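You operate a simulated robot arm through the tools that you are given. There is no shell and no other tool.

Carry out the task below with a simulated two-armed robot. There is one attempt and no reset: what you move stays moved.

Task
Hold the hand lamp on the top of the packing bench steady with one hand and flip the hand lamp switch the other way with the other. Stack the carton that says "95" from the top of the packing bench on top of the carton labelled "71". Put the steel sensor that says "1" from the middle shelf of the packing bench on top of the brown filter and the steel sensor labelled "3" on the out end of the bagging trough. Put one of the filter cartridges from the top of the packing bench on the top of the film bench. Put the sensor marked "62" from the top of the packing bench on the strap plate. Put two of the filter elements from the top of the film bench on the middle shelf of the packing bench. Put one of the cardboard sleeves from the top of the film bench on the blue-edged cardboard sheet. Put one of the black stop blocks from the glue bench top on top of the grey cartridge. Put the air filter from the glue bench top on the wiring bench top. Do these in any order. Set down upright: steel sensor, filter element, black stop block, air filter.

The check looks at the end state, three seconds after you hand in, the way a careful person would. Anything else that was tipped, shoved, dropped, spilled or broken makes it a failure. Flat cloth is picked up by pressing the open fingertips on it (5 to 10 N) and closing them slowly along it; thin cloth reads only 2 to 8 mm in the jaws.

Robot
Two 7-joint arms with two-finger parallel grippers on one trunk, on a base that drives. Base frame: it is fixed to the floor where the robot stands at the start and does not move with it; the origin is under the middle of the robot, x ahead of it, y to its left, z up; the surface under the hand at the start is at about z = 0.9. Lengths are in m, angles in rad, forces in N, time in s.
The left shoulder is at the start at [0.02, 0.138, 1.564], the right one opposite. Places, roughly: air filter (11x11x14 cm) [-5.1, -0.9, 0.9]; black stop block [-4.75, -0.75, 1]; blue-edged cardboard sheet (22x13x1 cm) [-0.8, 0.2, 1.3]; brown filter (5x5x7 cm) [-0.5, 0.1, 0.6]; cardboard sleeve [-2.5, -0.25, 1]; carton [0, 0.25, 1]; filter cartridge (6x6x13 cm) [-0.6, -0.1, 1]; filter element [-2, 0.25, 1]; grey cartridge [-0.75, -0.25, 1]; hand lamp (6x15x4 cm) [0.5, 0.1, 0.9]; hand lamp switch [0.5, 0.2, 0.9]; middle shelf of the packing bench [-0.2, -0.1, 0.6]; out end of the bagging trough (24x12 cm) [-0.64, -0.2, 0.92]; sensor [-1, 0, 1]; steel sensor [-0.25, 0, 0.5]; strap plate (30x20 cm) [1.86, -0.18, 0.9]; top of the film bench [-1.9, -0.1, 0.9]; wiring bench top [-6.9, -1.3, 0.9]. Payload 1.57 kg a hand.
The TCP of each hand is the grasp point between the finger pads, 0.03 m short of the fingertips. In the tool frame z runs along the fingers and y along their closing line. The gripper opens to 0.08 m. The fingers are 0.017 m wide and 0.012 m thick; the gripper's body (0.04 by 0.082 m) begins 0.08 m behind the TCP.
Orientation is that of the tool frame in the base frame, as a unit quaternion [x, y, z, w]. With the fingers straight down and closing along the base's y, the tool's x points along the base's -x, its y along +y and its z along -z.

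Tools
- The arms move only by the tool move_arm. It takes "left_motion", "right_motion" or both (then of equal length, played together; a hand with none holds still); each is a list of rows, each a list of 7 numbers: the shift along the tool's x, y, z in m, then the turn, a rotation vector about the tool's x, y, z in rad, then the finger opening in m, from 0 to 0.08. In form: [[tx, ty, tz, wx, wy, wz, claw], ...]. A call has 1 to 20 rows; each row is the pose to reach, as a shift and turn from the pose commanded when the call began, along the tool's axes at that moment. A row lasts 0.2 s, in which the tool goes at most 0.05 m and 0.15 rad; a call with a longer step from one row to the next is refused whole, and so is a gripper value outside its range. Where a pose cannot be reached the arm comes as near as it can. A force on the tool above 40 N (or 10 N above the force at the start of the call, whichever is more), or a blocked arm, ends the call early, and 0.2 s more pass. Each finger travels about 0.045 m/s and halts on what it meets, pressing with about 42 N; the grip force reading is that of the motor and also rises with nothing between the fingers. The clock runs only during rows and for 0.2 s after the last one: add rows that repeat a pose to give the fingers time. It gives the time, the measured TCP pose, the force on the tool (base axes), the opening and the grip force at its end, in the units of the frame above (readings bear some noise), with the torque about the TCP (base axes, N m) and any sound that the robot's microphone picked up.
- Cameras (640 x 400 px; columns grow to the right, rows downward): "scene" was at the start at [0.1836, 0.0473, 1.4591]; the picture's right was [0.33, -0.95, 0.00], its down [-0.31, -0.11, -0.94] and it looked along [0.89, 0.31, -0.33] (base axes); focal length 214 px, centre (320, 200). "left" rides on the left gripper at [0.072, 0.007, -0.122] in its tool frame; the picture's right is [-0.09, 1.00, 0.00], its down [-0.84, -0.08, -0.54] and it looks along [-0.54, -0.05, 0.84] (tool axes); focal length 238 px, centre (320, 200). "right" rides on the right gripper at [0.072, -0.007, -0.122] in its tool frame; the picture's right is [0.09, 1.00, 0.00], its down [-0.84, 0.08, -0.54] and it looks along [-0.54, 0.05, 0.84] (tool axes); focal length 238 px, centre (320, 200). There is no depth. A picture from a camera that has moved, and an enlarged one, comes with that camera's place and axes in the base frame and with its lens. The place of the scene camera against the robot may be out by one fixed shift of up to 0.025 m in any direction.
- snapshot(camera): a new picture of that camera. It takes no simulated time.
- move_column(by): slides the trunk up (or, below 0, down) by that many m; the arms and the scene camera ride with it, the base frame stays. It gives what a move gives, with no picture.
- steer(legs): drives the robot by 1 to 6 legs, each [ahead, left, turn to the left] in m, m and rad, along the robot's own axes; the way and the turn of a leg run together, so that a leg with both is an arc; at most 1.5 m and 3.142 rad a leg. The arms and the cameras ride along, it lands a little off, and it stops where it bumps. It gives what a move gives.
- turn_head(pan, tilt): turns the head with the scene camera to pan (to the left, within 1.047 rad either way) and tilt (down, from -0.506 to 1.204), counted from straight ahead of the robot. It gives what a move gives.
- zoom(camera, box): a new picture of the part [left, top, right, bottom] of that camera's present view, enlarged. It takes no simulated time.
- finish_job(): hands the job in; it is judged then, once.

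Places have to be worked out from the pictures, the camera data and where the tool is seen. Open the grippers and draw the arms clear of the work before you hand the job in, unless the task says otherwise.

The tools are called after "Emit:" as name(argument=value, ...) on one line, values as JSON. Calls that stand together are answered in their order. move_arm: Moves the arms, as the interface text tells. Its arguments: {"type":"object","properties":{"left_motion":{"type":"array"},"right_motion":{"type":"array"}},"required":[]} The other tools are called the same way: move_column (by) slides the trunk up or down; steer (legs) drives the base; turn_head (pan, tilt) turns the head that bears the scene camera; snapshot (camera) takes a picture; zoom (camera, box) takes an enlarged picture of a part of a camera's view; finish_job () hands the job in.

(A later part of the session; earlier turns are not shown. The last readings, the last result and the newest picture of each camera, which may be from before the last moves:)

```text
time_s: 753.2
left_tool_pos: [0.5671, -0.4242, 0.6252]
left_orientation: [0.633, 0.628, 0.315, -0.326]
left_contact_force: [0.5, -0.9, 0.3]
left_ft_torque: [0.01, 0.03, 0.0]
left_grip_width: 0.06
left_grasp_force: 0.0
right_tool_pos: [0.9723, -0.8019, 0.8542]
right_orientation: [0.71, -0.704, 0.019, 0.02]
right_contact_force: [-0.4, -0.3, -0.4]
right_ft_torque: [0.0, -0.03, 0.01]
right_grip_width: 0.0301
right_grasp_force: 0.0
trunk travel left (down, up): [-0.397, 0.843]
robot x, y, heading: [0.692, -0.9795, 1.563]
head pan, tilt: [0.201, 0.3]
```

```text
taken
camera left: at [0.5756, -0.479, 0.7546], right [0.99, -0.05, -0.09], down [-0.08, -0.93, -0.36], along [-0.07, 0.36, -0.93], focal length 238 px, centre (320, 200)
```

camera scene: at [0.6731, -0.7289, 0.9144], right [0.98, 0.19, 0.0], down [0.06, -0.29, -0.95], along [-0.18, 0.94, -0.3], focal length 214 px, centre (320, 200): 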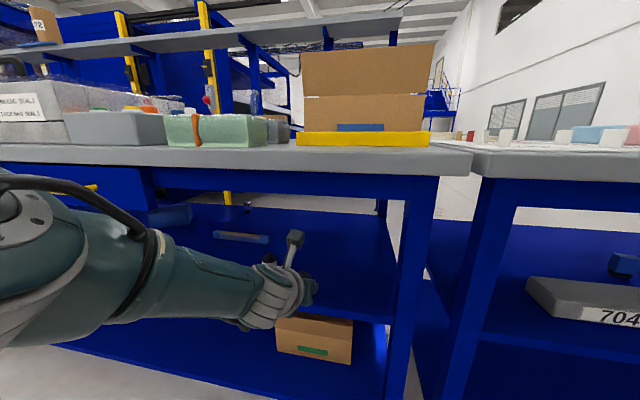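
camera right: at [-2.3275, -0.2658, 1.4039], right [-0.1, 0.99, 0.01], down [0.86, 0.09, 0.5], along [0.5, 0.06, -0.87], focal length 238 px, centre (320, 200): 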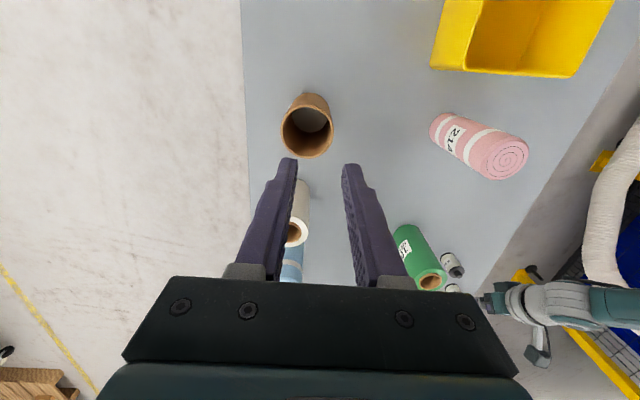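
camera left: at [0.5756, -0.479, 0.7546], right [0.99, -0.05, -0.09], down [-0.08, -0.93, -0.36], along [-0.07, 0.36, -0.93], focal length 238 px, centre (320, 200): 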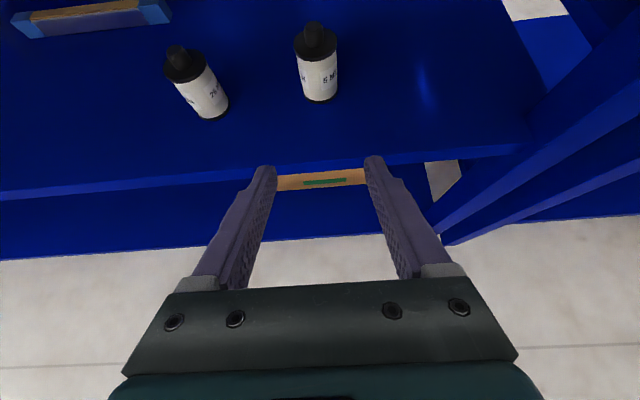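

Both filter elements stand on the middle shelf. Last: sensor "1" onto the brown filter, reached from the bench's back side. I raise up and cross over the strap bench (no upper shelf there).

Emit:
steer(legs=[[-0.1, 0, 0]])

Emit:
move_column(by=0.4)

Emit:
move_column(by=0.4)

Emit:
steer(legs=[[0, -0.65, 0]])

Emit:
turn_head(pan=0.0, tilt=0.3)

Emit:
snapshot(camera="scene")

```text
time_s: 754.3
left_tool_pos: [0.5671, -0.5219, 0.6248]
left_orientation: [0.632, 0.628, 0.315, -0.327]
left_contact_force: [-0.5, -1.1, 0.1]
left_ft_torque: [0.0, 0.0, 0.0]
left_grip_width: 0.06
left_grasp_force: 0.0
right_tool_pos: [0.9714, -0.8998, 0.8539]
right_orientation: [0.709, -0.705, 0.017, 0.021]
right_contact_force: [-0.5, 1.0, -0.5]
right_ft_torque: [0.02, 0.01, -0.01]
right_grip_width: 0.0299
right_grasp_force: 0.2
trunk travel left (down, up): [-0.397, 0.843]
robot x, y, heading: [0.6939, -1.0791, 1.563]
head pan, tilt: [0.201, 0.3]
```

```text
time_s: 758.2
left_tool_pos: [0.5661, -0.52, 1.0244]
left_orientation: [0.632, 0.628, 0.316, -0.326]
left_contact_force: [-0.5, 0.7, -0.6]
left_ft_torque: [-0.01, 0.03, 0.04]
left_grip_width: 0.0602
left_grasp_force: 0.1
right_tool_pos: [0.9728, -0.8986, 1.2534]
right_orientation: [0.709, -0.705, 0.017, 0.021]
right_contact_force: [0.2, -0.4, -0.8]
right_ft_torque: [-0.02, -0.04, 0.02]
right_grip_width: 0.0302
right_grasp_force: 0.1
trunk travel left (down, up): [-0.797, 0.443]
robot x, y, heading: [0.6967, -1.0763, 1.565]
head pan, tilt: [0.201, 0.3]
```

```text
time_s: 762.0
left_tool_pos: [0.5661, -0.521, 1.4255]
left_orientation: [0.632, 0.628, 0.315, -0.327]
left_contact_force: [-0.4, -0.4, -0.2]
left_ft_torque: [-0.01, 0.01, -0.02]
left_grip_width: 0.06
left_grasp_force: 0.1
right_tool_pos: [0.9719, -0.8987, 1.654]
right_orientation: [0.709, -0.705, 0.017, 0.022]
right_contact_force: [-0.4, 0.0, 0.0]
right_ft_torque: [0.02, 0.02, 0.02]
right_grip_width: 0.0298
right_grasp_force: 0.1
trunk travel left (down, up): [-1.197, 0.043]
robot x, y, heading: [0.6987, -1.0761, 1.562]
head pan, tilt: [0.201, 0.3]
```

```text
time_s: 765.6
left_tool_pos: [1.2082, -0.5249, 1.4258]
left_orientation: [0.631, 0.628, 0.315, -0.328]
left_contact_force: [-1.1, 0.4, -0.2]
left_ft_torque: [0.02, -0.01, -0.03]
left_grip_width: 0.06
left_grasp_force: 0.1
right_tool_pos: [1.6145, -0.9007, 1.6531]
right_orientation: [0.71, -0.704, 0.018, 0.02]
right_contact_force: [0.0, 0.4, 1.2]
right_ft_torque: [-0.02, 0.01, 0.02]
right_grip_width: 0.0301
right_grasp_force: 0.0
trunk travel left (down, up): [-1.197, 0.043]
robot x, y, heading: [1.3377, -1.0813, 1.565]
head pan, tilt: [0.201, 0.3]
```

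```text
time_s: 766.3
left_tool_pos: [1.2097, -0.5239, 1.4257]
left_orientation: [0.631, 0.629, 0.315, -0.328]
left_contact_force: [0.3, 0.0, 0.1]
left_ft_torque: [0.0, -0.01, 0.0]
left_grip_width: 0.06
left_grasp_force: 0.0
right_tool_pos: [1.6157, -0.901, 1.6536]
right_orientation: [0.71, -0.704, 0.018, 0.021]
right_contact_force: [0.7, -0.3, 0.2]
right_ft_torque: [0.02, -0.01, 0.03]
right_grip_width: 0.0301
right_grasp_force: 0.0
trunk travel left (down, up): [-1.197, 0.043]
robot x, y, heading: [1.3376, -1.0806, 1.569]
head pan, tilt: [0.0, 0.3]
```

```text
taken
camera scene: at [1.3342, -0.8701, 1.721], right [1.0, 0.0, 0.0], down [0.0, -0.3, -0.96], along [0.0, 0.96, -0.3], focal length 214 px, centre (320, 200)
```

scene: 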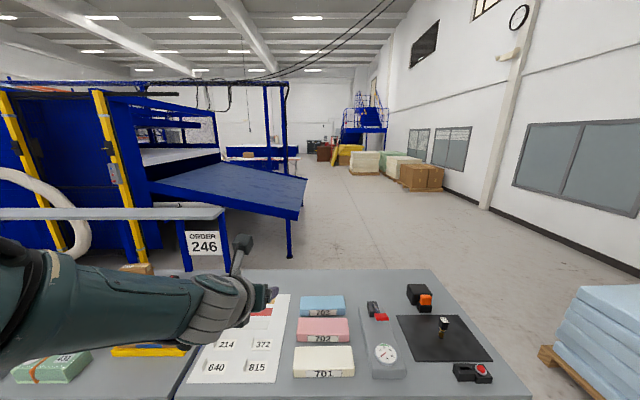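

The way over is clear. Cross to the back aisle, turn around, and come opposite the sensor.

Emit:
steer(legs=[[0.9, 0, 0], [0.9, 0, 0], [0.4, 0, 0], [0, 0, 3.14]])

Emit:
turn_head(pan=-0.3, tilt=0.5)

Emit:
snapshot(camera="scene")

```text
time_s: 784.8
left_tool_pos: [1.4909, 0.5459, 1.4255]
left_orientation: [0.642, -0.618, 0.334, 0.308]
left_contact_force: [-0.2, 0.5, 0.1]
left_ft_torque: [0.0, -0.01, 0.02]
left_grip_width: 0.0601
left_grasp_force: 0.0
right_tool_pos: [1.0694, 0.9055, 1.6529]
right_orientation: [0.689, 0.725, 0.02, -0.017]
right_contact_force: [-0.1, 0.3, -0.4]
right_ft_torque: [0.04, 0.02, 0.01]
right_grip_width: 0.03
right_grasp_force: 0.1
trunk travel left (down, up): [-1.197, 0.043]
robot x, y, heading: [1.3394, 1.0955, -1.536]
head pan, tilt: [0.0, 0.3]
```

```text
time_s: 785.6
left_tool_pos: [1.4924, 0.5467, 1.4255]
left_orientation: [0.641, -0.619, 0.333, 0.308]
left_contact_force: [-0.1, 0.7, -0.2]
left_ft_torque: [0.0, 0.01, -0.03]
left_grip_width: 0.06
left_grasp_force: 0.1
right_tool_pos: [1.0696, 0.9072, 1.6545]
right_orientation: [0.689, 0.725, 0.021, -0.018]
right_contact_force: [0.1, -0.5, -0.6]
right_ft_torque: [-0.02, 0.01, -0.01]
right_grip_width: 0.03
right_grasp_force: 0.0
trunk travel left (down, up): [-1.197, 0.043]
robot x, y, heading: [1.3394, 1.0981, -1.534]
head pan, tilt: [-0.3, 0.499]
```

```text
taken
camera scene: at [1.3154, 0.9256, 1.7026], right [-0.97, 0.26, 0.0], down [0.12, 0.46, -0.88], along [-0.23, -0.85, -0.48], focal length 214 px, centre (320, 200)
```

scene: 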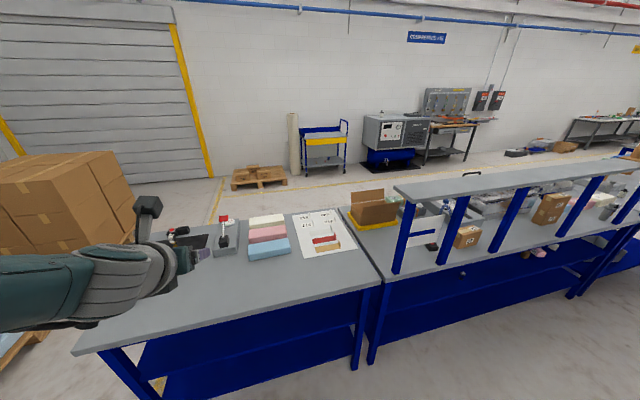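

Strafe to x≈0 along the back aisle, then lower the trunk and look at the shelf from behind.

Emit:
steer(legs=[[0, 0, -0.036], [0, -1.33, 0]])

Emit:
move_column(by=-0.4)

Emit:
move_column(by=-0.4)

Emit:
turn_head(pan=0.0, tilt=0.3)

Emit:
snapshot(camera="scene")

Emit:
snapshot(camera="left")

```text
time_s: 792.5
left_tool_pos: [0.1769, 0.5282, 1.4261]
left_orientation: [0.637, -0.623, 0.331, 0.31]
left_contact_force: [0.8, -0.6, -0.6]
left_ft_torque: [0.02, 0.0, 0.01]
left_grip_width: 0.06
left_grasp_force: 0.0
right_tool_pos: [-0.2398, 0.8936, 1.6545]
right_orientation: [0.694, 0.719, 0.021, -0.018]
right_contact_force: [-1.1, -0.5, -0.6]
right_ft_torque: [0.02, 0.03, -0.01]
right_grip_width: 0.0298
right_grasp_force: 0.1
trunk travel left (down, up): [-1.197, 0.043]
robot x, y, heading: [0.0336, 1.0806, -1.547]
head pan, tilt: [-0.3, 0.499]
```

```text
time_s: 796.4
left_tool_pos: [0.1767, 0.5277, 1.0246]
left_orientation: [0.637, -0.623, 0.332, 0.31]
left_contact_force: [-0.3, 0.6, 0.2]
left_ft_torque: [-0.01, -0.01, 0.02]
left_grip_width: 0.0601
left_grasp_force: 0.1
right_tool_pos: [-0.2396, 0.894, 1.2537]
right_orientation: [0.694, 0.72, 0.02, -0.017]
right_contact_force: [-0.3, -0.1, -0.3]
right_ft_torque: [0.02, -0.02, 0.0]
right_grip_width: 0.03
right_grasp_force: 0.1
trunk travel left (down, up): [-0.797, 0.443]
robot x, y, heading: [0.0347, 1.0803, -1.545]
head pan, tilt: [-0.3, 0.499]
```

```text
time_s: 800.2
left_tool_pos: [0.1782, 0.5269, 0.6251]
left_orientation: [0.637, -0.623, 0.332, 0.31]
left_contact_force: [0.1, 0.0, -0.9]
left_ft_torque: [0.02, 0.02, -0.02]
left_grip_width: 0.06
left_grasp_force: 0.2
right_tool_pos: [-0.2395, 0.8931, 0.8538]
right_orientation: [0.694, 0.72, 0.021, -0.017]
right_contact_force: [0.8, 0.4, -0.9]
right_ft_torque: [0.01, 0.0, 0.0]
right_grip_width: 0.0301
right_grasp_force: 0.1
trunk travel left (down, up): [-0.397, 0.843]
robot x, y, heading: [0.0346, 1.0823, -1.548]
head pan, tilt: [-0.3, 0.499]
```

```text
time_s: 801.0
left_tool_pos: [0.1773, 0.5276, 0.6253]
left_orientation: [0.637, -0.623, 0.332, 0.311]
left_contact_force: [0.0, 0.6, 0.8]
left_ft_torque: [0.01, -0.02, -0.04]
left_grip_width: 0.0601
left_grasp_force: 0.0
right_tool_pos: [-0.2397, 0.8931, 0.8538]
right_orientation: [0.694, 0.72, 0.022, -0.018]
right_contact_force: [-0.1, 0.2, -0.7]
right_ft_torque: [0.01, 0.03, 0.01]
right_grip_width: 0.0298
right_grasp_force: 0.1
trunk travel left (down, up): [-0.397, 0.843]
robot x, y, heading: [0.0305, 1.0791, -1.548]
head pan, tilt: [0.0, 0.3]
```

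```text
taken
camera scene: at [0.0333, 0.9035, 0.9209], right [-1.0, -0.02, 0.0], down [-0.01, 0.3, -0.96], along [0.02, -0.95, -0.3], focal length 214 px, centre (320, 200)
```

scene: 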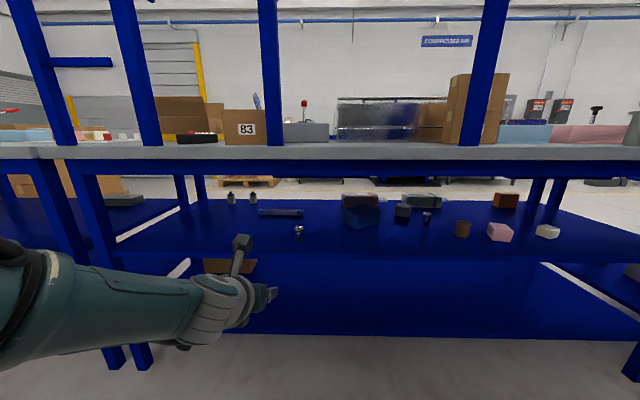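

```text
taken
camera left: at [0.1667, 0.5847, 0.755], right [-1.0, 0.02, -0.09], down [0.05, 0.93, -0.36], along [0.08, -0.36, -0.93], focal length 238 px, centre (320, 200)
```

left: 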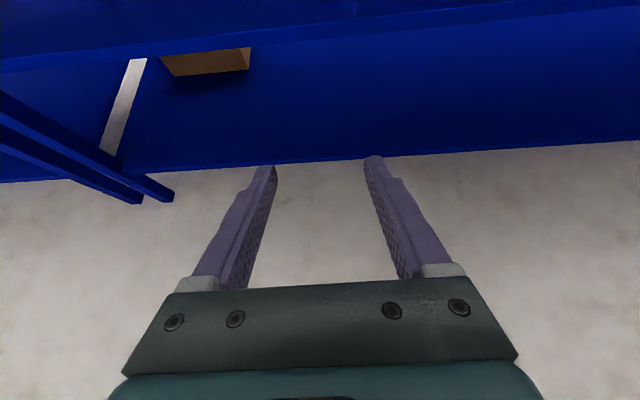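

From behind, everything's accessible. Zoom to read the label and see positions.

Emit:
zoom(camera="scene", box=[280, 215, 320, 250])

Emit:
zoom(camera="scene", box=[380, 190, 580, 260])

```text
11.43 times, centred on (300, 232) of scene
camera zoom: at [0.0333, 0.9035, 0.9209], right [-1.0, -0.02, 0.0], down [-0.01, 0.3, -0.96], along [0.02, -0.95, -0.3], focal length 2451 px, centre (549, -171)
```

zoom: 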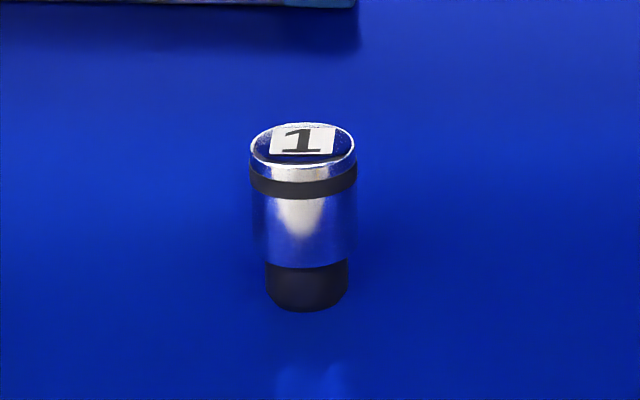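

```text
3.20 times, centred on (480, 225) of scene
camera zoom: at [0.0333, 0.9035, 0.9209], right [-1.0, -0.02, 0.0], down [-0.01, 0.3, -0.96], along [0.02, -0.95, -0.3], focal length 686 px, centre (-192, 120)
```

zoom: 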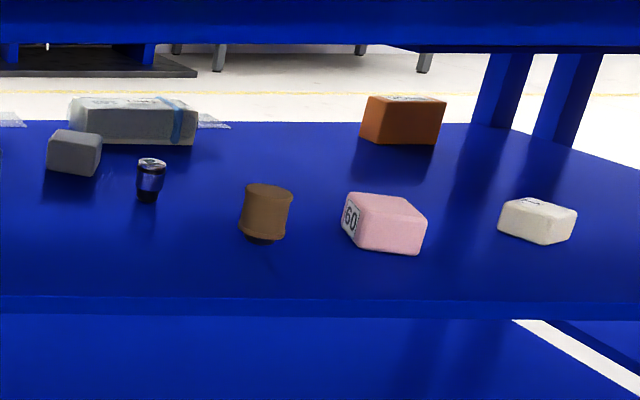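

It is "1". I approach so the hand camera sees it.

Emit:
steer(legs=[[0.16, -0.055, -0.02]])

Emit:
snapshot(camera="left")

```text
time_s: 802.5
left_tool_pos: [0.1142, 0.3675, 0.6253]
left_orientation: [0.631, -0.629, 0.328, 0.313]
left_contact_force: [0.1, 0.0, 0.3]
left_ft_torque: [-0.01, -0.02, -0.02]
left_grip_width: 0.0598
left_grasp_force: 0.1
right_tool_pos: [-0.296, 0.7405, 0.8534]
right_orientation: [0.701, 0.713, 0.021, -0.018]
right_contact_force: [0.1, 0.3, -0.3]
right_ft_torque: [0.02, -0.03, 0.01]
right_grip_width: 0.0302
right_grasp_force: 0.1
trunk travel left (down, up): [-0.397, 0.843]
robot x, y, heading: [-0.0223, 0.9222, -1.563]
head pan, tilt: [0.0, 0.3]
```

```text
taken
camera left: at [0.1039, 0.4244, 0.755], right [-0.99, 0.04, -0.09], down [0.07, 0.93, -0.36], along [0.07, -0.36, -0.93], focal length 238 px, centre (320, 200)
```

left: 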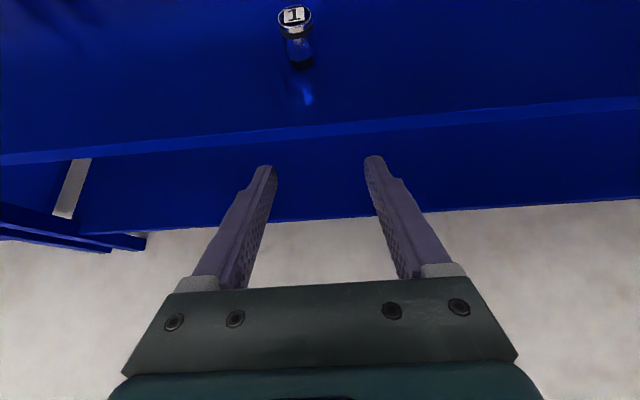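

Sensor 1 at (0.133,0.169). Drive in so the open jaws straddle it, then lower.

Emit:
steer(legs=[[0.14, 0.018, 0.0]])

Emit:
snapshot(camera="left")

```text
time_s: 803.8
left_tool_pos: [0.132, 0.2298, 0.625]
left_orientation: [0.631, -0.629, 0.329, 0.313]
left_contact_force: [-0.3, -0.3, 0.0]
left_ft_torque: [0.03, -0.04, -0.03]
left_grip_width: 0.0599
left_grasp_force: 0.0
right_tool_pos: [-0.2778, 0.6007, 0.8537]
right_orientation: [0.7, 0.713, 0.02, -0.018]
right_contact_force: [-0.3, 0.3, 0.2]
right_ft_torque: [0.0, -0.01, 0.02]
right_grip_width: 0.0299
right_grasp_force: 0.0
trunk travel left (down, up): [-0.397, 0.843]
robot x, y, heading: [-0.0028, 0.782, -1.567]
head pan, tilt: [0.0, 0.3]
```

```text
taken
camera left: at [0.1222, 0.2853, 0.7549], right [-0.99, 0.04, -0.09], down [0.07, 0.93, -0.36], along [0.07, -0.36, -0.93], focal length 238 px, centre (320, 200)
```

left: 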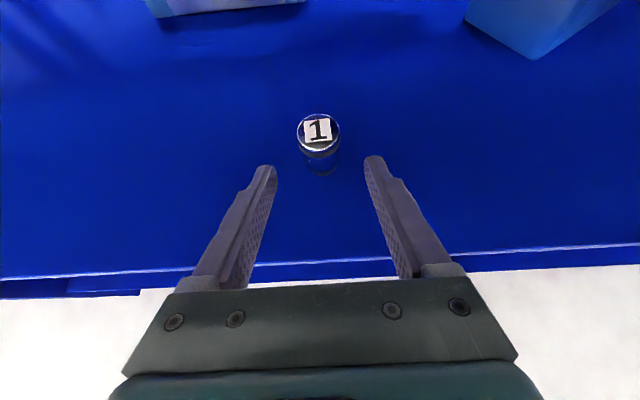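

Emit:
steer(legs=[[0.062, 0.0005, 0.0]])

Emit:
move_column(by=-0.032)

Emit:
snapshot(camera="left")

```text
time_s: 804.8
left_tool_pos: [0.1326, 0.1655, 0.6243]
left_orientation: [0.631, -0.629, 0.328, 0.313]
left_contact_force: [0.2, -0.4, -0.6]
left_ft_torque: [0.03, 0.01, 0.01]
left_grip_width: 0.0599
left_grasp_force: 0.1
right_tool_pos: [-0.2764, 0.5377, 0.8549]
right_orientation: [0.701, 0.713, 0.021, -0.018]
right_contact_force: [1.2, 0.1, -0.2]
right_ft_torque: [0.02, 0.0, -0.01]
right_grip_width: 0.0301
right_grasp_force: 0.0
trunk travel left (down, up): [-0.397, 0.843]
robot x, y, heading: [-0.0022, 0.7216, -1.56]
head pan, tilt: [0.0, 0.3]
```

```text
time_s: 805.5
left_tool_pos: [0.1333, 0.1652, 0.5927]
left_orientation: [0.631, -0.63, 0.327, 0.313]
left_contact_force: [-0.5, -1.0, 0.2]
left_ft_torque: [-0.03, -0.04, 0.02]
left_grip_width: 0.0599
left_grasp_force: 0.1
right_tool_pos: [-0.2764, 0.5384, 0.8223]
right_orientation: [0.701, 0.713, 0.022, -0.017]
right_contact_force: [0.6, 0.2, 0.9]
right_ft_torque: [-0.02, 0.03, -0.03]
right_grip_width: 0.0301
right_grasp_force: 0.1
trunk travel left (down, up): [-0.365, 0.875]
robot x, y, heading: [-0.0019, 0.72, -1.565]
head pan, tilt: [0.0, 0.3]
```

```text
taken
camera left: at [0.1232, 0.2225, 0.7225], right [-0.99, 0.04, -0.09], down [0.07, 0.93, -0.36], along [0.07, -0.36, -0.93], focal length 238 px, centre (320, 200)
```

left: 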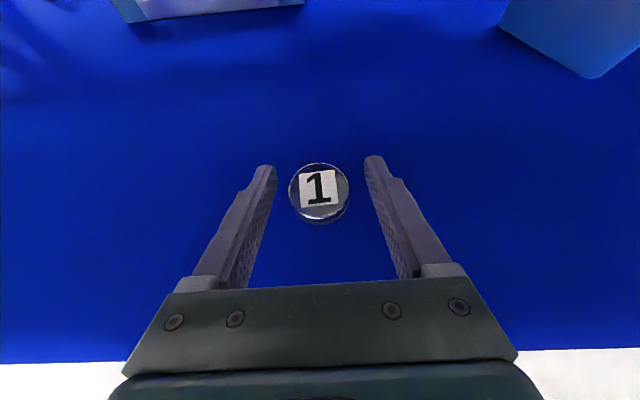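

Well centered. Grip and lift 8 cm (limited by the apron), then inspect.

Emit:
move_arm(left_motion=[[0, 0, 0, 0, 0, 0, 0.05], [0, 0, 0, 0, 0, 0, 0.04], [0, 0, 0, 0, 0, 0, 0.03], [0, 0, 0, 0, 0, 0, 0.02], [0, 0, 0, 0, 0, 0, 0.02]])

Emit:
move_column(by=0.03)

Emit:
steer(legs=[[-0.25, 0, 0]])

Emit:
snapshot(camera="left")

```text
time_s: 806.7
left_tool_pos: [0.1325, 0.1653, 0.5927]
left_orientation: [0.631, -0.629, 0.328, 0.313]
left_contact_force: [-0.5, 1.0, 0.8]
left_ft_torque: [0.03, 0.06, 0.0]
left_grip_width: 0.0332
left_grasp_force: 36.8
right_tool_pos: [-0.2782, 0.5394, 0.8211]
right_orientation: [0.701, 0.713, 0.021, -0.018]
right_contact_force: [0.4, 0.3, 0.7]
right_ft_torque: [0.0, 0.0, -0.04]
right_grip_width: 0.0299
right_grasp_force: 0.0
trunk travel left (down, up): [-0.365, 0.875]
robot x, y, heading: [0.0007, 0.7188, -1.564]
head pan, tilt: [0.0, 0.3]
```

```text
time_s: 807.5
left_tool_pos: [0.1318, 0.1661, 0.6241]
left_orientation: [0.631, -0.629, 0.328, 0.313]
left_contact_force: [0.8, 0.1, -1.0]
left_ft_torque: [-0.01, 0.02, -0.02]
left_grip_width: 0.0332
left_grasp_force: 41.2
right_tool_pos: [-0.2783, 0.5385, 0.852]
right_orientation: [0.701, 0.712, 0.021, -0.018]
right_contact_force: [1.1, -0.7, 0.7]
right_ft_torque: [0.03, -0.01, 0.01]
right_grip_width: 0.0302
right_grasp_force: 0.1
trunk travel left (down, up): [-0.395, 0.845]
robot x, y, heading: [-0.0006, 0.7172, -1.565]
head pan, tilt: [0.0, 0.3]
```

```text
time_s: 809.3
left_tool_pos: [0.1315, 0.4206, 0.6232]
left_orientation: [0.631, -0.629, 0.328, 0.313]
left_contact_force: [-1.0, 0.0, -0.7]
left_ft_torque: [-0.03, 0.03, 0.0]
left_grip_width: 0.0329
left_grasp_force: 41.0
right_tool_pos: [-0.2793, 0.794, 0.8523]
right_orientation: [0.7, 0.713, 0.022, -0.018]
right_contact_force: [0.0, 0.0, -0.2]
right_ft_torque: [-0.02, 0.0, 0.01]
right_grip_width: 0.03
right_grasp_force: 0.1
trunk travel left (down, up): [-0.395, 0.845]
robot x, y, heading: [-0.0008, 0.9751, -1.57]
head pan, tilt: [0.0, 0.3]
```

```text
taken
camera left: at [0.1219, 0.4773, 0.7525], right [-0.99, 0.04, -0.09], down [0.07, 0.93, -0.36], along [0.07, -0.36, -0.93], focal length 238 px, centre (320, 200)
```

left: 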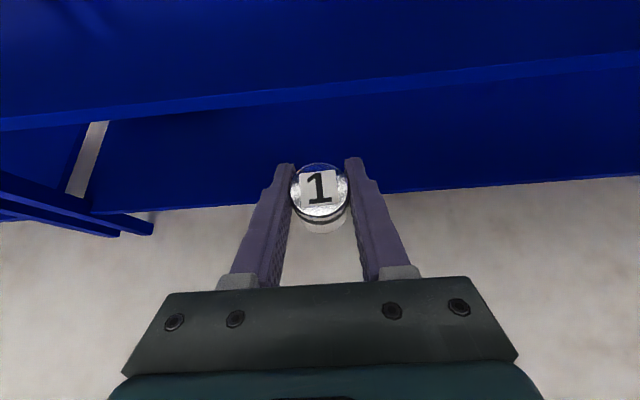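

The back apron (bottom ≈0.79) leaves too little room to place with this 36° camera-up hand. I'll set the sensor back down near the shelf's back edge and re-grip it with a flatter, camera-down hand.

Emit:
steer(legs=[[0.2, 0.0, 0.0]])

Emit:
move_column(by=-0.027)

Emit:
move_column(by=-0.003)

Emit:
move_column(by=-0.003)

```text
time_s: 810.9
left_tool_pos: [0.1277, 0.2203, 0.6222]
left_orientation: [-0.629, 0.631, -0.327, -0.314]
left_contact_force: [0.2, -1.1, -1.9]
left_ft_torque: [0.0, 0.01, -0.01]
left_grip_width: 0.0327
left_grasp_force: 41.2
right_tool_pos: [-0.2796, 0.5964, 0.8519]
right_orientation: [0.703, 0.711, 0.021, -0.017]
right_contact_force: [0.8, 0.1, 0.1]
right_ft_torque: [0.02, 0.03, -0.01]
right_grip_width: 0.03
right_grasp_force: 0.0
trunk travel left (down, up): [-0.395, 0.845]
robot x, y, heading: [0.0002, 0.7747, -1.57]
head pan, tilt: [0.0, 0.3]
```

```text
time_s: 811.7
left_tool_pos: [0.1282, 0.22, 0.5954]
left_orientation: [-0.63, 0.631, -0.327, -0.314]
left_contact_force: [-0.2, -0.1, -1.5]
left_ft_torque: [0.01, -0.02, 0.0]
left_grip_width: 0.0329
left_grasp_force: 40.6
right_tool_pos: [-0.2793, 0.595, 0.8241]
right_orientation: [0.703, 0.711, 0.021, -0.018]
right_contact_force: [-0.1, 0.3, 0.6]
right_ft_torque: [0.0, -0.02, -0.02]
right_grip_width: 0.0299
right_grasp_force: 0.1
trunk travel left (down, up): [-0.368, 0.872]
robot x, y, heading: [-0.0012, 0.7727, -1.571]
head pan, tilt: [0.0, 0.3]
```

```text
time_s: 812.2
left_tool_pos: [0.1288, 0.2188, 0.5927]
left_orientation: [-0.63, 0.631, -0.327, -0.314]
left_contact_force: [1.0, 0.4, 0.9]
left_ft_torque: [0.01, 0.02, 0.03]
left_grip_width: 0.033
left_grasp_force: 41.0
right_tool_pos: [-0.2787, 0.5941, 0.8212]
right_orientation: [0.703, 0.711, 0.021, -0.017]
right_contact_force: [0.4, 0.1, -0.2]
right_ft_torque: [-0.02, 0.05, 0.01]
right_grip_width: 0.03
right_grasp_force: 0.1
trunk travel left (down, up): [-0.365, 0.875]
robot x, y, heading: [-0.0011, 0.7743, -1.574]
head pan, tilt: [0.0, 0.3]
```

```text
time_s: 812.7
left_tool_pos: [0.1302, 0.2169, 0.5938]
left_orientation: [-0.629, 0.63, -0.328, -0.316]
left_contact_force: [-1.8, 8.3, 26.3]
left_ft_torque: [0.48, 0.3, -0.05]
left_grip_width: 0.0329
left_grasp_force: 41.2
right_tool_pos: [-0.2784, 0.5942, 0.819]
right_orientation: [0.702, 0.711, 0.021, -0.017]
right_contact_force: [-0.6, 0.0, -0.8]
right_ft_torque: [0.01, 0.04, -0.01]
right_grip_width: 0.0302
right_grasp_force: 0.1
trunk travel left (down, up): [-0.362, 0.878]
robot x, y, heading: [-0.0033, 0.7771, -1.571]
head pan, tilt: [0.0, 0.3]
```

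Contact. Relieve, release, and back away.

Emit:
move_column(by=0.0025)

Emit:
move_arm(left_motion=[[0, 0, 0, 0, 0, 0, 0.034], [0, 0, 0, 0, 0, 0, 0.042], [0, 0, 0, 0, 0, 0, 0.055], [0, 0, 0, 0, 0, 0, 0.06], [0, 0, 0, 0, 0, 0, 0.06]])

Emit:
move_column(by=0.03)

Emit:
steer(legs=[[-0.35, 0, 0]])

Emit:
snapshot(camera="left")

Emit:
snapshot(camera="scene")

```text
time_s: 813.2
left_tool_pos: [0.1303, 0.2163, 0.5923]
left_orientation: [-0.63, 0.63, -0.328, -0.314]
left_contact_force: [-1.2, -3.9, 8.1]
left_ft_torque: [-0.13, 0.14, 0.04]
left_grip_width: 0.033
left_grasp_force: 41.0
right_tool_pos: [-0.2791, 0.5925, 0.8219]
right_orientation: [0.702, 0.711, 0.02, -0.017]
right_contact_force: [0.3, 0.7, -1.3]
right_ft_torque: [-0.03, 0.0, 0.0]
right_grip_width: 0.0298
right_grasp_force: 0.0
trunk travel left (down, up): [-0.365, 0.875]
robot x, y, heading: [-0.0048, 0.7749, -1.571]
head pan, tilt: [0.0, 0.3]
```

```text
time_s: 814.4
left_tool_pos: [0.1295, 0.219, 0.5921]
left_orientation: [-0.63, 0.631, -0.327, -0.313]
left_contact_force: [0.1, 0.3, 0.0]
left_ft_torque: [-0.02, 0.01, -0.02]
left_grip_width: 0.0599
left_grasp_force: 0.1
right_tool_pos: [-0.2788, 0.5948, 0.8221]
right_orientation: [0.702, 0.711, 0.02, -0.017]
right_contact_force: [-0.6, -0.7, -0.2]
right_ft_torque: [-0.04, 0.0, 0.02]
right_grip_width: 0.0302
right_grasp_force: 0.0
trunk travel left (down, up): [-0.365, 0.875]
robot x, y, heading: [-0.0035, 0.7749, -1.572]
head pan, tilt: [0.0, 0.3]
```

```text
time_s: 815.2
left_tool_pos: [0.1281, 0.22, 0.6221]
left_orientation: [-0.63, 0.631, -0.327, -0.314]
left_contact_force: [-0.9, 0.2, -0.6]
left_ft_torque: [0.03, 0.02, -0.01]
left_grip_width: 0.0598
left_grasp_force: 0.0
right_tool_pos: [-0.2788, 0.5967, 0.8527]
right_orientation: [0.703, 0.711, 0.022, -0.018]
right_contact_force: [-0.1, 0.0, 0.5]
right_ft_torque: [-0.02, -0.03, -0.03]
right_grip_width: 0.0299
right_grasp_force: 0.2
trunk travel left (down, up): [-0.395, 0.845]
robot x, y, heading: [-0.0018, 0.7755, -1.568]
head pan, tilt: [0.0, 0.3]
```

```text
time_s: 817.5
left_tool_pos: [0.1307, 0.5783, 0.6242]
left_orientation: [-0.63, 0.631, -0.327, -0.313]
left_contact_force: [1.2, 0.0, 0.0]
left_ft_torque: [-0.01, 0.01, 0.0]
left_grip_width: 0.06
left_grasp_force: 0.1
right_tool_pos: [-0.2776, 0.9544, 0.851]
right_orientation: [0.702, 0.712, 0.022, -0.019]
right_contact_force: [0.0, 0.1, 0.0]
right_ft_torque: [-0.01, -0.01, -0.03]
right_grip_width: 0.0301
right_grasp_force: 0.1
trunk travel left (down, up): [-0.395, 0.845]
robot x, y, heading: [-0.0067, 1.1328, -1.568]
head pan, tilt: [0.0, 0.3]
```

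```text
taken
camera left: at [0.1206, 0.6358, 0.752], right [-0.99, 0.05, -0.09], down [0.08, 0.93, -0.36], along [0.07, -0.36, -0.93], focal length 238 px, centre (320, 200)
```

left: 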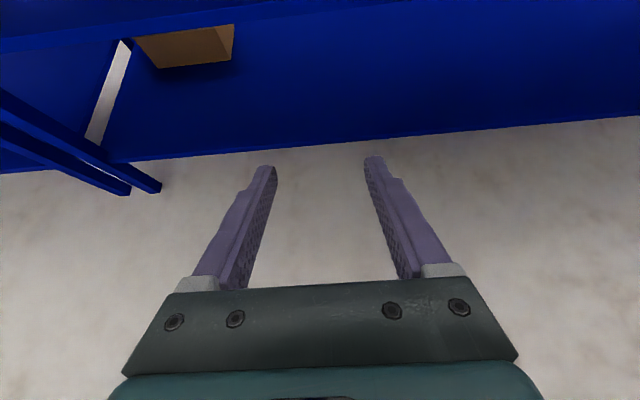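

```text
taken
camera scene: at [-0.0059, 0.9571, 0.9184], right [-1.0, 0.0, 0.0], down [0.0, 0.3, -0.96], along [0.0, -0.96, -0.3], focal length 214 px, centre (320, 200)
```

scene: 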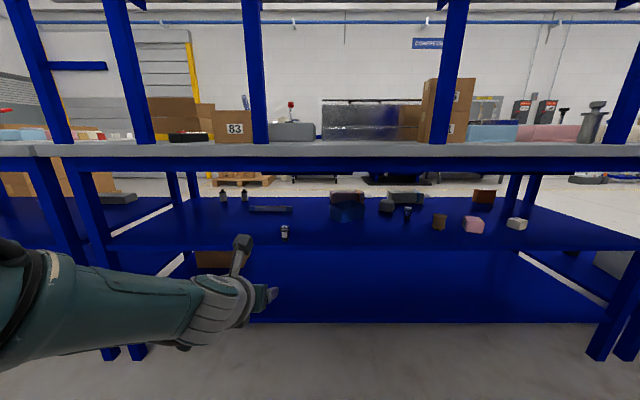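

The sensor stands near the back edge. Now roll the left hand back (camera down) while pulling it in and up.

Emit:
move_arm(left_motion=[[0.001, 0, -0.007, 0, 0, 0.145, 0.06], [0.002, 0, -0.014, 0, 0, 0.29, 0.06], [0.003, 0, -0.021, 0, 0, 0.435, 0.06], [0.004, 0, -0.028, 0, 0, 0.58, 0.06], [0.0055, 0, -0.035, 0, 0, 0.725, 0.06], [0.0066, 0, -0.042, 0, 0, 0.87, 0.06], [0.0077, 0, -0.049, 0, 0, 1.015, 0.06], [0.0088, 0, -0.056, 0, 0, 1.16, 0.06], [0.01, 0, -0.063, 0, 0, 1.305, 0.06], [0.011, 0, -0.07, 0, 0, 1.45, 0.06], [0.012, 0, -0.077, 0, 0, 1.595, 0.06], [0.013, 0, -0.084, 0, 0, 1.74, 0.06], [0.014, 0, -0.091, 0, 0, 1.885, 0.06], [0.015, 0, -0.098, 0, 0, 2.03, 0.06], [0.0165, 0, -0.105, 0, 0, 2.175, 0.06], [0.0176, 0, -0.112, 0, 0, 2.32, 0.06], [0.0187, 0, -0.119, 0, 0, 2.465, 0.06], [0.02, 0, -0.126, 0, 0, 2.61, 0.06], [0.021, 0, -0.133, 0, 0, 2.755, 0.06], [0.022, 0, -0.1396, 0, 0, 2.9, 0.06]])

Emit:
move_column(by=-0.15)

Emit:
move_arm(left_motion=[[0, 0, 0, 0, 0, 0.12, 0.06], [0, 0, 0, 0, 0, 0.24, 0.06], [0, 0, 0, 0, 0, 0.24, 0.06]])

Emit:
snapshot(camera="scene")

```text
time_s: 821.7
left_tool_pos: [0.1257, 0.678, 0.7237]
left_orientation: [0.55, 0.702, -0.347, 0.289]
left_contact_force: [0.4, 0.3, 0.1]
left_ft_torque: [0.0, 0.0, 0.05]
left_grip_width: 0.0603
left_grasp_force: 0.1
left hand out of reach, approached as far as the arm can: row 7, 8, 9, 10, 11, 12, 13, 14, 15, 16, 17
right_tool_pos: [-0.2777, 0.9523, 0.8514]
right_orientation: [0.702, 0.712, 0.021, -0.018]
right_contact_force: [0.5, 0.2, 0.1]
right_ft_torque: [0.0, 0.06, 0.0]
right_grip_width: 0.03
right_grasp_force: 0.0
trunk travel left (down, up): [-0.395, 0.845]
robot x, y, heading: [-0.0051, 1.1338, -1.569]
head pan, tilt: [0.0, 0.3]
```

```text
time_s: 823.4
left_tool_pos: [0.1262, 0.6781, 0.5732]
left_orientation: [0.549, 0.703, -0.347, 0.288]
left_contact_force: [-0.1, -0.3, 0.7]
left_ft_torque: [0.01, -0.04, 0.02]
left_grip_width: 0.06
left_grasp_force: 0.0
right_tool_pos: [-0.2781, 0.9521, 0.7015]
right_orientation: [0.702, 0.712, 0.021, -0.017]
right_contact_force: [0.1, -0.4, -0.1]
right_ft_torque: [-0.02, 0.0, -0.01]
right_grip_width: 0.0299
right_grasp_force: 0.1
trunk travel left (down, up): [-0.245, 0.995]
robot x, y, heading: [0.0013, 1.1338, -1.57]
head pan, tilt: [0.0, 0.3]
```

```text
time_s: 824.2
left_tool_pos: [0.1248, 0.6775, 0.5729]
left_orientation: [0.63, 0.632, -0.311, 0.328]
left_contact_force: [-0.9, -0.4, -0.8]
left_ft_torque: [0.0, -0.02, -0.02]
left_grip_width: 0.0601
left_grasp_force: 0.1
right_tool_pos: [-0.2785, 0.9538, 0.7013]
right_orientation: [0.702, 0.712, 0.02, -0.018]
right_contact_force: [-0.7, -0.8, -0.4]
right_ft_torque: [0.01, 0.02, 0.03]
right_grip_width: 0.0299
right_grasp_force: 0.0
trunk travel left (down, up): [-0.245, 0.995]
robot x, y, heading: [-0.0029, 1.1334, -1.571]
head pan, tilt: [0.0, 0.3]
```

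```text
taken
camera scene: at [-0.0059, 0.9569, 0.7685], right [-1.0, 0.0, 0.0], down [0.0, 0.3, -0.96], along [0.0, -0.96, -0.3], focal length 214 px, centre (320, 200)
```

scene: 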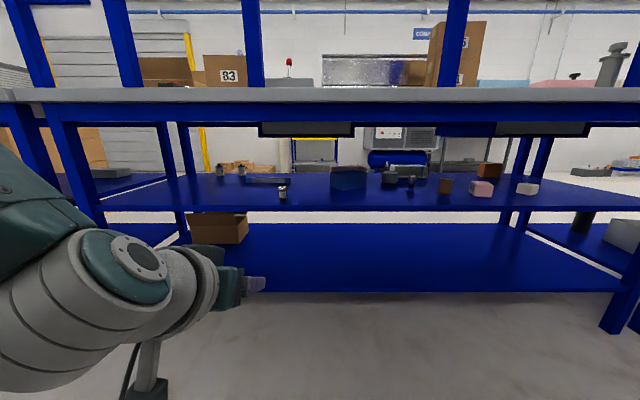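

Camera-down at 36°. Flatten the hand to ≈15° below horizontal.

Emit:
move_arm(left_motion=[[0, 0, 0, 0, -0.125, 0, 0.06], [0, 0, 0, 0, -0.25, 0, 0.06], [0, 0, 0, 0, -0.372, 0, 0.06], [0, 0, 0, 0, -0.372, 0, 0.06]])

Emit:
snapshot(camera="scene")

Emit:
snapshot(camera="left")

```text
time_s: 825.2
left_tool_pos: [0.048, 0.681, 0.6266]
left_orientation: [0.561, 0.562, -0.42, 0.44]
left_contact_force: [-0.1, -0.8, 0.2]
left_ft_torque: [-0.01, 0.0, -0.02]
left_grip_width: 0.06
left_grasp_force: 0.0
left hand out of reach, approached as far as the arm can: row 1, 2, 3, 4
right_tool_pos: [-0.2782, 0.9526, 0.7018]
right_orientation: [0.702, 0.712, 0.021, -0.018]
right_contact_force: [0.6, 1.2, 0.0]
right_ft_torque: [-0.02, 0.02, 0.0]
right_grip_width: 0.0301
right_grasp_force: 0.1
trunk travel left (down, up): [-0.245, 0.995]
robot x, y, heading: [-0.0015, 1.1324, -1.566]
head pan, tilt: [0.0, 0.3]
```

```text
taken
camera scene: at [-0.0056, 0.9568, 0.7685], right [-1.0, 0.0, 0.0], down [0.0, 0.3, -0.96], along [0.0, -0.96, -0.3], focal length 214 px, centre (320, 200)
```

scene: 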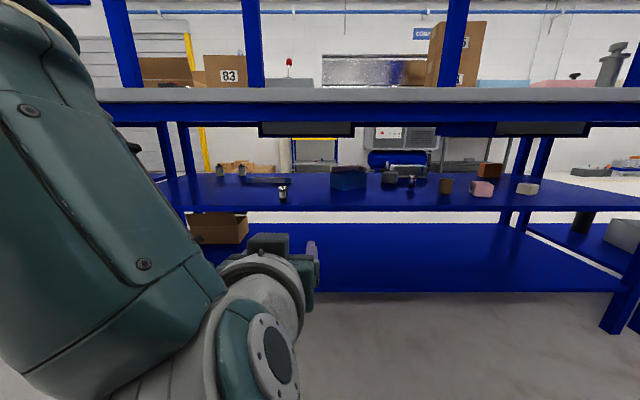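

```text
taken
camera left: at [0.0525, 0.8171, 0.5894], right [0.99, 0.0, 0.11], down [-0.1, 0.3, 0.95], along [-0.04, -0.95, 0.3], focal length 238 px, centre (320, 200)
```

left: 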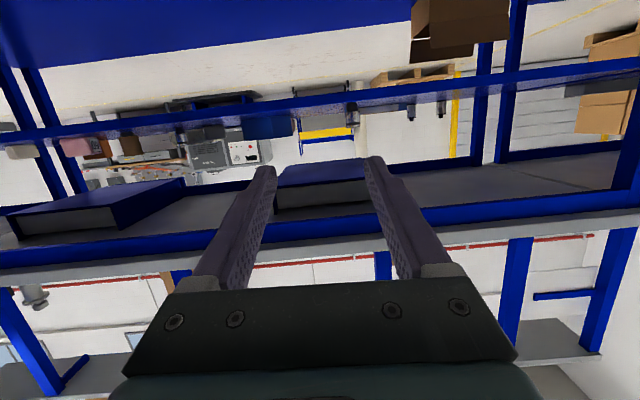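

The orientation is reached but the position drifted inward. I lower the trunk and extend the arm forward/up relative to the shoulder.

Emit:
move_column(by=-0.14)

Emit:
move_arm(left_motion=[[-0.028, 0.016, 0.013, 0, 0, 0, 0.06], [-0.056, 0.032, 0.027, 0, 0, 0, 0.06], [-0.085, 0.049, 0.04, 0, 0, 0, 0.06], [-0.113, 0.065, 0.054, 0, 0, 0, 0.06], [-0.141, 0.081, 0.067, 0, 0, 0, 0.06], [-0.141, 0.081, 0.067, 0, 0, 0, 0.06]])

Emit:
snapshot(camera="scene")

Emit:
snapshot(camera="left")

```text
time_s: 826.9
left_tool_pos: [0.0469, 0.678, 0.4857]
left_orientation: [0.561, 0.563, -0.419, 0.439]
left_contact_force: [0.8, -0.1, -0.8]
left_ft_torque: [0.01, -0.04, 0.0]
left_grip_width: 0.0598
left_grasp_force: 0.1
right_tool_pos: [-0.2786, 0.9539, 0.5609]
right_orientation: [0.702, 0.712, 0.021, -0.018]
right_contact_force: [0.3, 0.7, 0.1]
right_ft_torque: [0.01, 0.06, 0.0]
right_grip_width: 0.0299
right_grasp_force: 0.1
trunk travel left (down, up): [-0.105, 1.135]
robot x, y, heading: [0.0026, 1.1309, -1.568]
head pan, tilt: [0.0, 0.3]
```

```text
time_s: 827.7
left_tool_pos: [0.087, 0.6644, 0.4716]
left_orientation: [0.604, 0.593, -0.366, 0.386]
left_contact_force: [-0.2, -0.5, -0.2]
left_ft_torque: [0.03, 0.03, 0.02]
left_grip_width: 0.0598
left_grasp_force: 0.0
right_tool_pos: [-0.2777, 0.9521, 0.5614]
right_orientation: [0.702, 0.711, 0.021, -0.018]
right_contact_force: [0.8, 0.5, 0.0]
right_ft_torque: [-0.01, -0.02, -0.01]
right_grip_width: 0.0301
right_grasp_force: 0.2
trunk travel left (down, up): [-0.105, 1.135]
robot x, y, heading: [-0.0029, 1.1294, -1.567]
head pan, tilt: [0.0, 0.3]
stopped in row 4 (left hand): the arm was blocked; the commanded pose is now the measured one
```

```text
taken
camera scene: at [-0.0053, 0.9566, 0.6285], right [-1.0, 0.0, 0.0], down [0.0, 0.3, -0.96], along [0.0, -0.96, -0.3], focal length 214 px, centre (320, 200)
```

scene: 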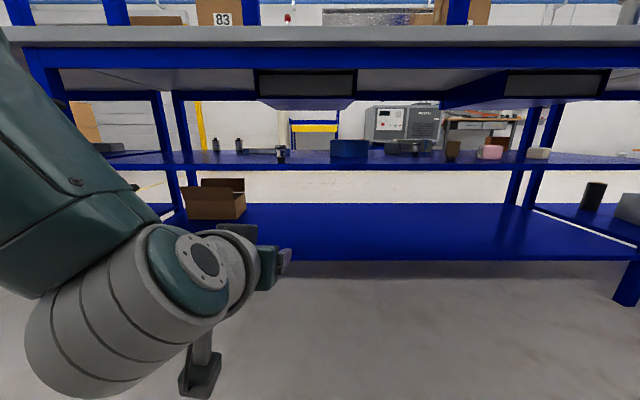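

```text
taken
camera left: at [0.0935, 0.8053, 0.4595], right [0.99, -0.04, 0.11], down [-0.11, 0.12, 0.99], along [-0.05, -0.99, 0.12], focal length 238 px, centre (320, 200)
```

left: 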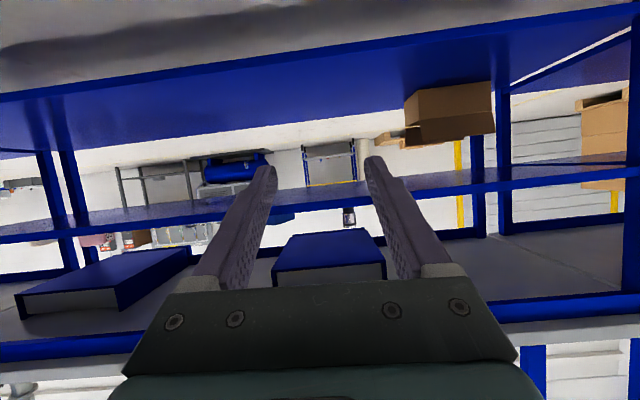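

This camera-down flat pose isn't reachable well. Better: camera-up but flatter (≈15°), gripping the sensor lower. I go back: raise trunk, steepen, then roll −180° again.

Emit:
move_column(by=0.2)

Emit:
move_arm(left_motion=[[0, 0.02, 0, 0, 0.1, 0, 0.06], [0, 0.04, 0, 0, 0.2, 0, 0.06], [0, 0.05, 0, 0, 0.3, 0, 0.06], [0, 0.05, 0, 0, 0.35, 0, 0.06]])

Emit:
move_arm(left_motion=[[0, 0, 0, 0, 0, -0.145, 0.06], [0, 0, 0, 0, 0, -0.29, 0.06], [0, 0, 0, 0, 0, -0.435, 0.06], [0, 0, 0, 0, 0, -0.58, 0.06], [0, 0, 0, 0, 0, -0.725, 0.06], [0, 0, 0, 0, 0, -0.87, 0.06], [0, 0, 0, 0, 0, -1.015, 0.06], [0, 0, 0, 0, 0, -1.16, 0.06], [0, 0, 0, 0, 0, -1.305, 0.06], [0, 0, 0, 0, 0, -1.45, 0.06], [0, 0, 0, 0, 0, -1.595, 0.06], [0, 0, 0, 0, 0, -1.74, 0.06], [0, 0, 0, 0, 0, -1.885, 0.06], [0, 0, 0, 0, 0, -2.03, 0.06], [0, 0, 0, 0, 0, -2.175, 0.06], [0, 0, 0, 0, 0, -2.32, 0.06], [0, 0, 0, 0, 0, -2.465, 0.06], [0, 0, 0, 0, 0, -2.61, 0.06], [0, 0, 0, 0, 0, -2.755, 0.06], [0, 0, 0, 0, 0, -2.9, 0.06]])

Emit:
move_arm(left_motion=[[0, 0, 0, 0, 0, -0.12, 0.06], [0, 0, 0, 0, 0, -0.24, 0.06], [0, 0, 0, 0, 0, -0.24, 0.06]])

Emit:
snapshot(camera="scene")

```text
time_s: 829.9
left_tool_pos: [0.0845, 0.6639, 0.6712]
left_orientation: [0.605, 0.592, -0.367, 0.385]
left_contact_force: [-0.2, 0.2, 0.1]
left_ft_torque: [0.03, 0.04, 0.02]
left_grip_width: 0.06
left_grasp_force: 0.1
right_tool_pos: [-0.2781, 0.9529, 0.7609]
right_orientation: [0.702, 0.712, 0.021, -0.018]
right_contact_force: [0.4, 0.0, -0.1]
right_ft_torque: [0.03, 0.05, 0.01]
right_grip_width: 0.0299
right_grasp_force: 0.1
trunk travel left (down, up): [-0.305, 0.935]
robot x, y, heading: [0.0011, 1.1336, -1.569]
head pan, tilt: [0.0, 0.3]
```

```text
time_s: 830.8
left_tool_pos: [0.1321, 0.7103, 0.6068]
left_orientation: [0.678, 0.659, -0.219, 0.24]
left_contact_force: [0.2, 0.3, -0.4]
left_ft_torque: [-0.01, 0.01, -0.01]
left_grip_width: 0.0601
left_grasp_force: 0.0
right_tool_pos: [-0.2792, 0.9532, 0.7618]
right_orientation: [0.702, 0.712, 0.021, -0.016]
right_contact_force: [-0.4, 0.1, -0.3]
right_ft_torque: [0.0, 0.02, 0.02]
right_grip_width: 0.0302
right_grasp_force: 0.1
trunk travel left (down, up): [-0.305, 0.935]
robot x, y, heading: [-0.0003, 1.1363, -1.569]
head pan, tilt: [0.0, 0.3]
stopped in row 4 (left hand): the arm was blocked; the commanded pose is now the measured one
```

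```text
time_s: 835.0
left_tool_pos: [0.1312, 0.7081, 0.6076]
left_orientation: [-0.572, 0.753, -0.265, -0.19]
left_contact_force: [-0.3, 0.3, -0.4]
left_ft_torque: [-0.03, 0.03, 0.0]
left_grip_width: 0.06
left_grasp_force: 0.1
right_tool_pos: [-0.2797, 0.9542, 0.7619]
right_orientation: [0.702, 0.711, 0.02, -0.018]
right_contact_force: [-0.5, -0.7, -0.1]
right_ft_torque: [0.03, 0.05, 0.02]
right_grip_width: 0.0299
right_grasp_force: 0.1
trunk travel left (down, up): [-0.305, 0.935]
robot x, y, heading: [-0.0082, 1.1342, -1.568]
head pan, tilt: [0.0, 0.3]
```

```text
time_s: 835.8
left_tool_pos: [0.1319, 0.7085, 0.6078]
left_orientation: [-0.658, 0.679, -0.241, -0.22]
left_contact_force: [-0.6, -0.2, -0.3]
left_ft_torque: [0.0, 0.01, 0.02]
left_grip_width: 0.0602
left_grasp_force: 0.0
right_tool_pos: [-0.2792, 0.9533, 0.7608]
right_orientation: [0.702, 0.712, 0.02, -0.018]
right_contact_force: [0.3, 0.3, 0.0]
right_ft_torque: [-0.03, 0.01, 0.01]
right_grip_width: 0.0299
right_grasp_force: 0.0
trunk travel left (down, up): [-0.305, 0.935]
robot x, y, heading: [-0.0026, 1.1294, -1.568]
head pan, tilt: [0.0, 0.3]
```

```text
taken
camera scene: at [-0.0059, 0.9569, 0.8284], right [-1.0, 0.0, 0.0], down [0.0, 0.3, -0.96], along [0.0, -0.96, -0.3], focal length 214 px, centre (320, 200)
```

scene: 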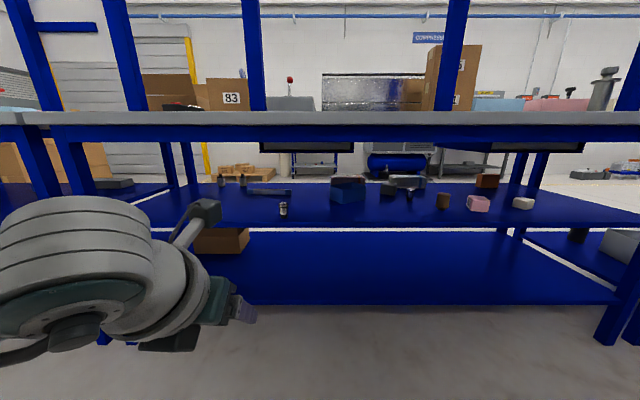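

Camera-up again. I lower the trunk and extend forward/up with the pitch flattening, as before.

Emit:
move_column(by=-0.14)

Emit:
move_arm(left_motion=[[0.033, 0, -0.006, 0, 0.05, 0, 0.06], [0.065, 0, -0.013, 0, 0.1, 0, 0.06], [0.098, -0.002, -0.019, 0, 0.15, 0, 0.06], [0.13, -0.004, -0.025, 0, 0.2, 0, 0.06], [0.163, -0.006, -0.032, 0, 0.25, 0, 0.06], [0.195, -0.008, -0.038, 0, 0.3, 0, 0.06], [0.195, -0.008, -0.038, 0, 0.3, 0, 0.06]])

Emit:
snapshot(camera="scene")

```text
time_s: 837.4
left_tool_pos: [0.1326, 0.7093, 0.4684]
left_orientation: [-0.657, 0.68, -0.241, -0.221]
left_contact_force: [-0.5, 0.8, -0.5]
left_ft_torque: [0.01, 0.03, -0.02]
left_grip_width: 0.0601
left_grasp_force: 0.2
right_tool_pos: [-0.2773, 0.9521, 0.621]
right_orientation: [0.702, 0.712, 0.021, -0.018]
right_contact_force: [0.1, -0.2, -0.5]
right_ft_torque: [0.03, -0.02, 0.02]
right_grip_width: 0.0299
right_grasp_force: 0.1
trunk travel left (down, up): [-0.165, 1.075]
robot x, y, heading: [-0.0044, 1.1342, -1.566]
head pan, tilt: [0.0, 0.3]
```

```text
time_s: 839.0
left_tool_pos: [0.1324, 0.5789, 0.6191]
left_orientation: [-0.614, 0.638, -0.337, -0.319]
left_contact_force: [0.7, -0.4, 0.5]
left_ft_torque: [0.02, 0.03, 0.05]
left_grip_width: 0.06
left_grasp_force: 0.1
right_tool_pos: [-0.2785, 0.9536, 0.621]
right_orientation: [0.702, 0.712, 0.021, -0.018]
right_contact_force: [0.1, 0.5, -0.1]
right_ft_torque: [-0.01, -0.01, -0.02]
right_grip_width: 0.03
right_grasp_force: 0.0
trunk travel left (down, up): [-0.165, 1.075]
robot x, y, heading: [-0.003, 1.1362, -1.574]
head pan, tilt: [0.0, 0.3]
```

```text
taken
camera scene: at [-0.0058, 0.9573, 0.6884], right [-1.0, 0.0, 0.0], down [0.0, 0.3, -0.96], along [0.0, -0.96, -0.3], focal length 214 px, centre (320, 200)
```

scene: 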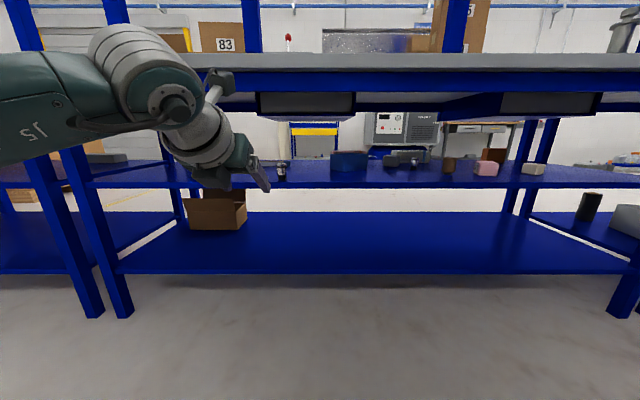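

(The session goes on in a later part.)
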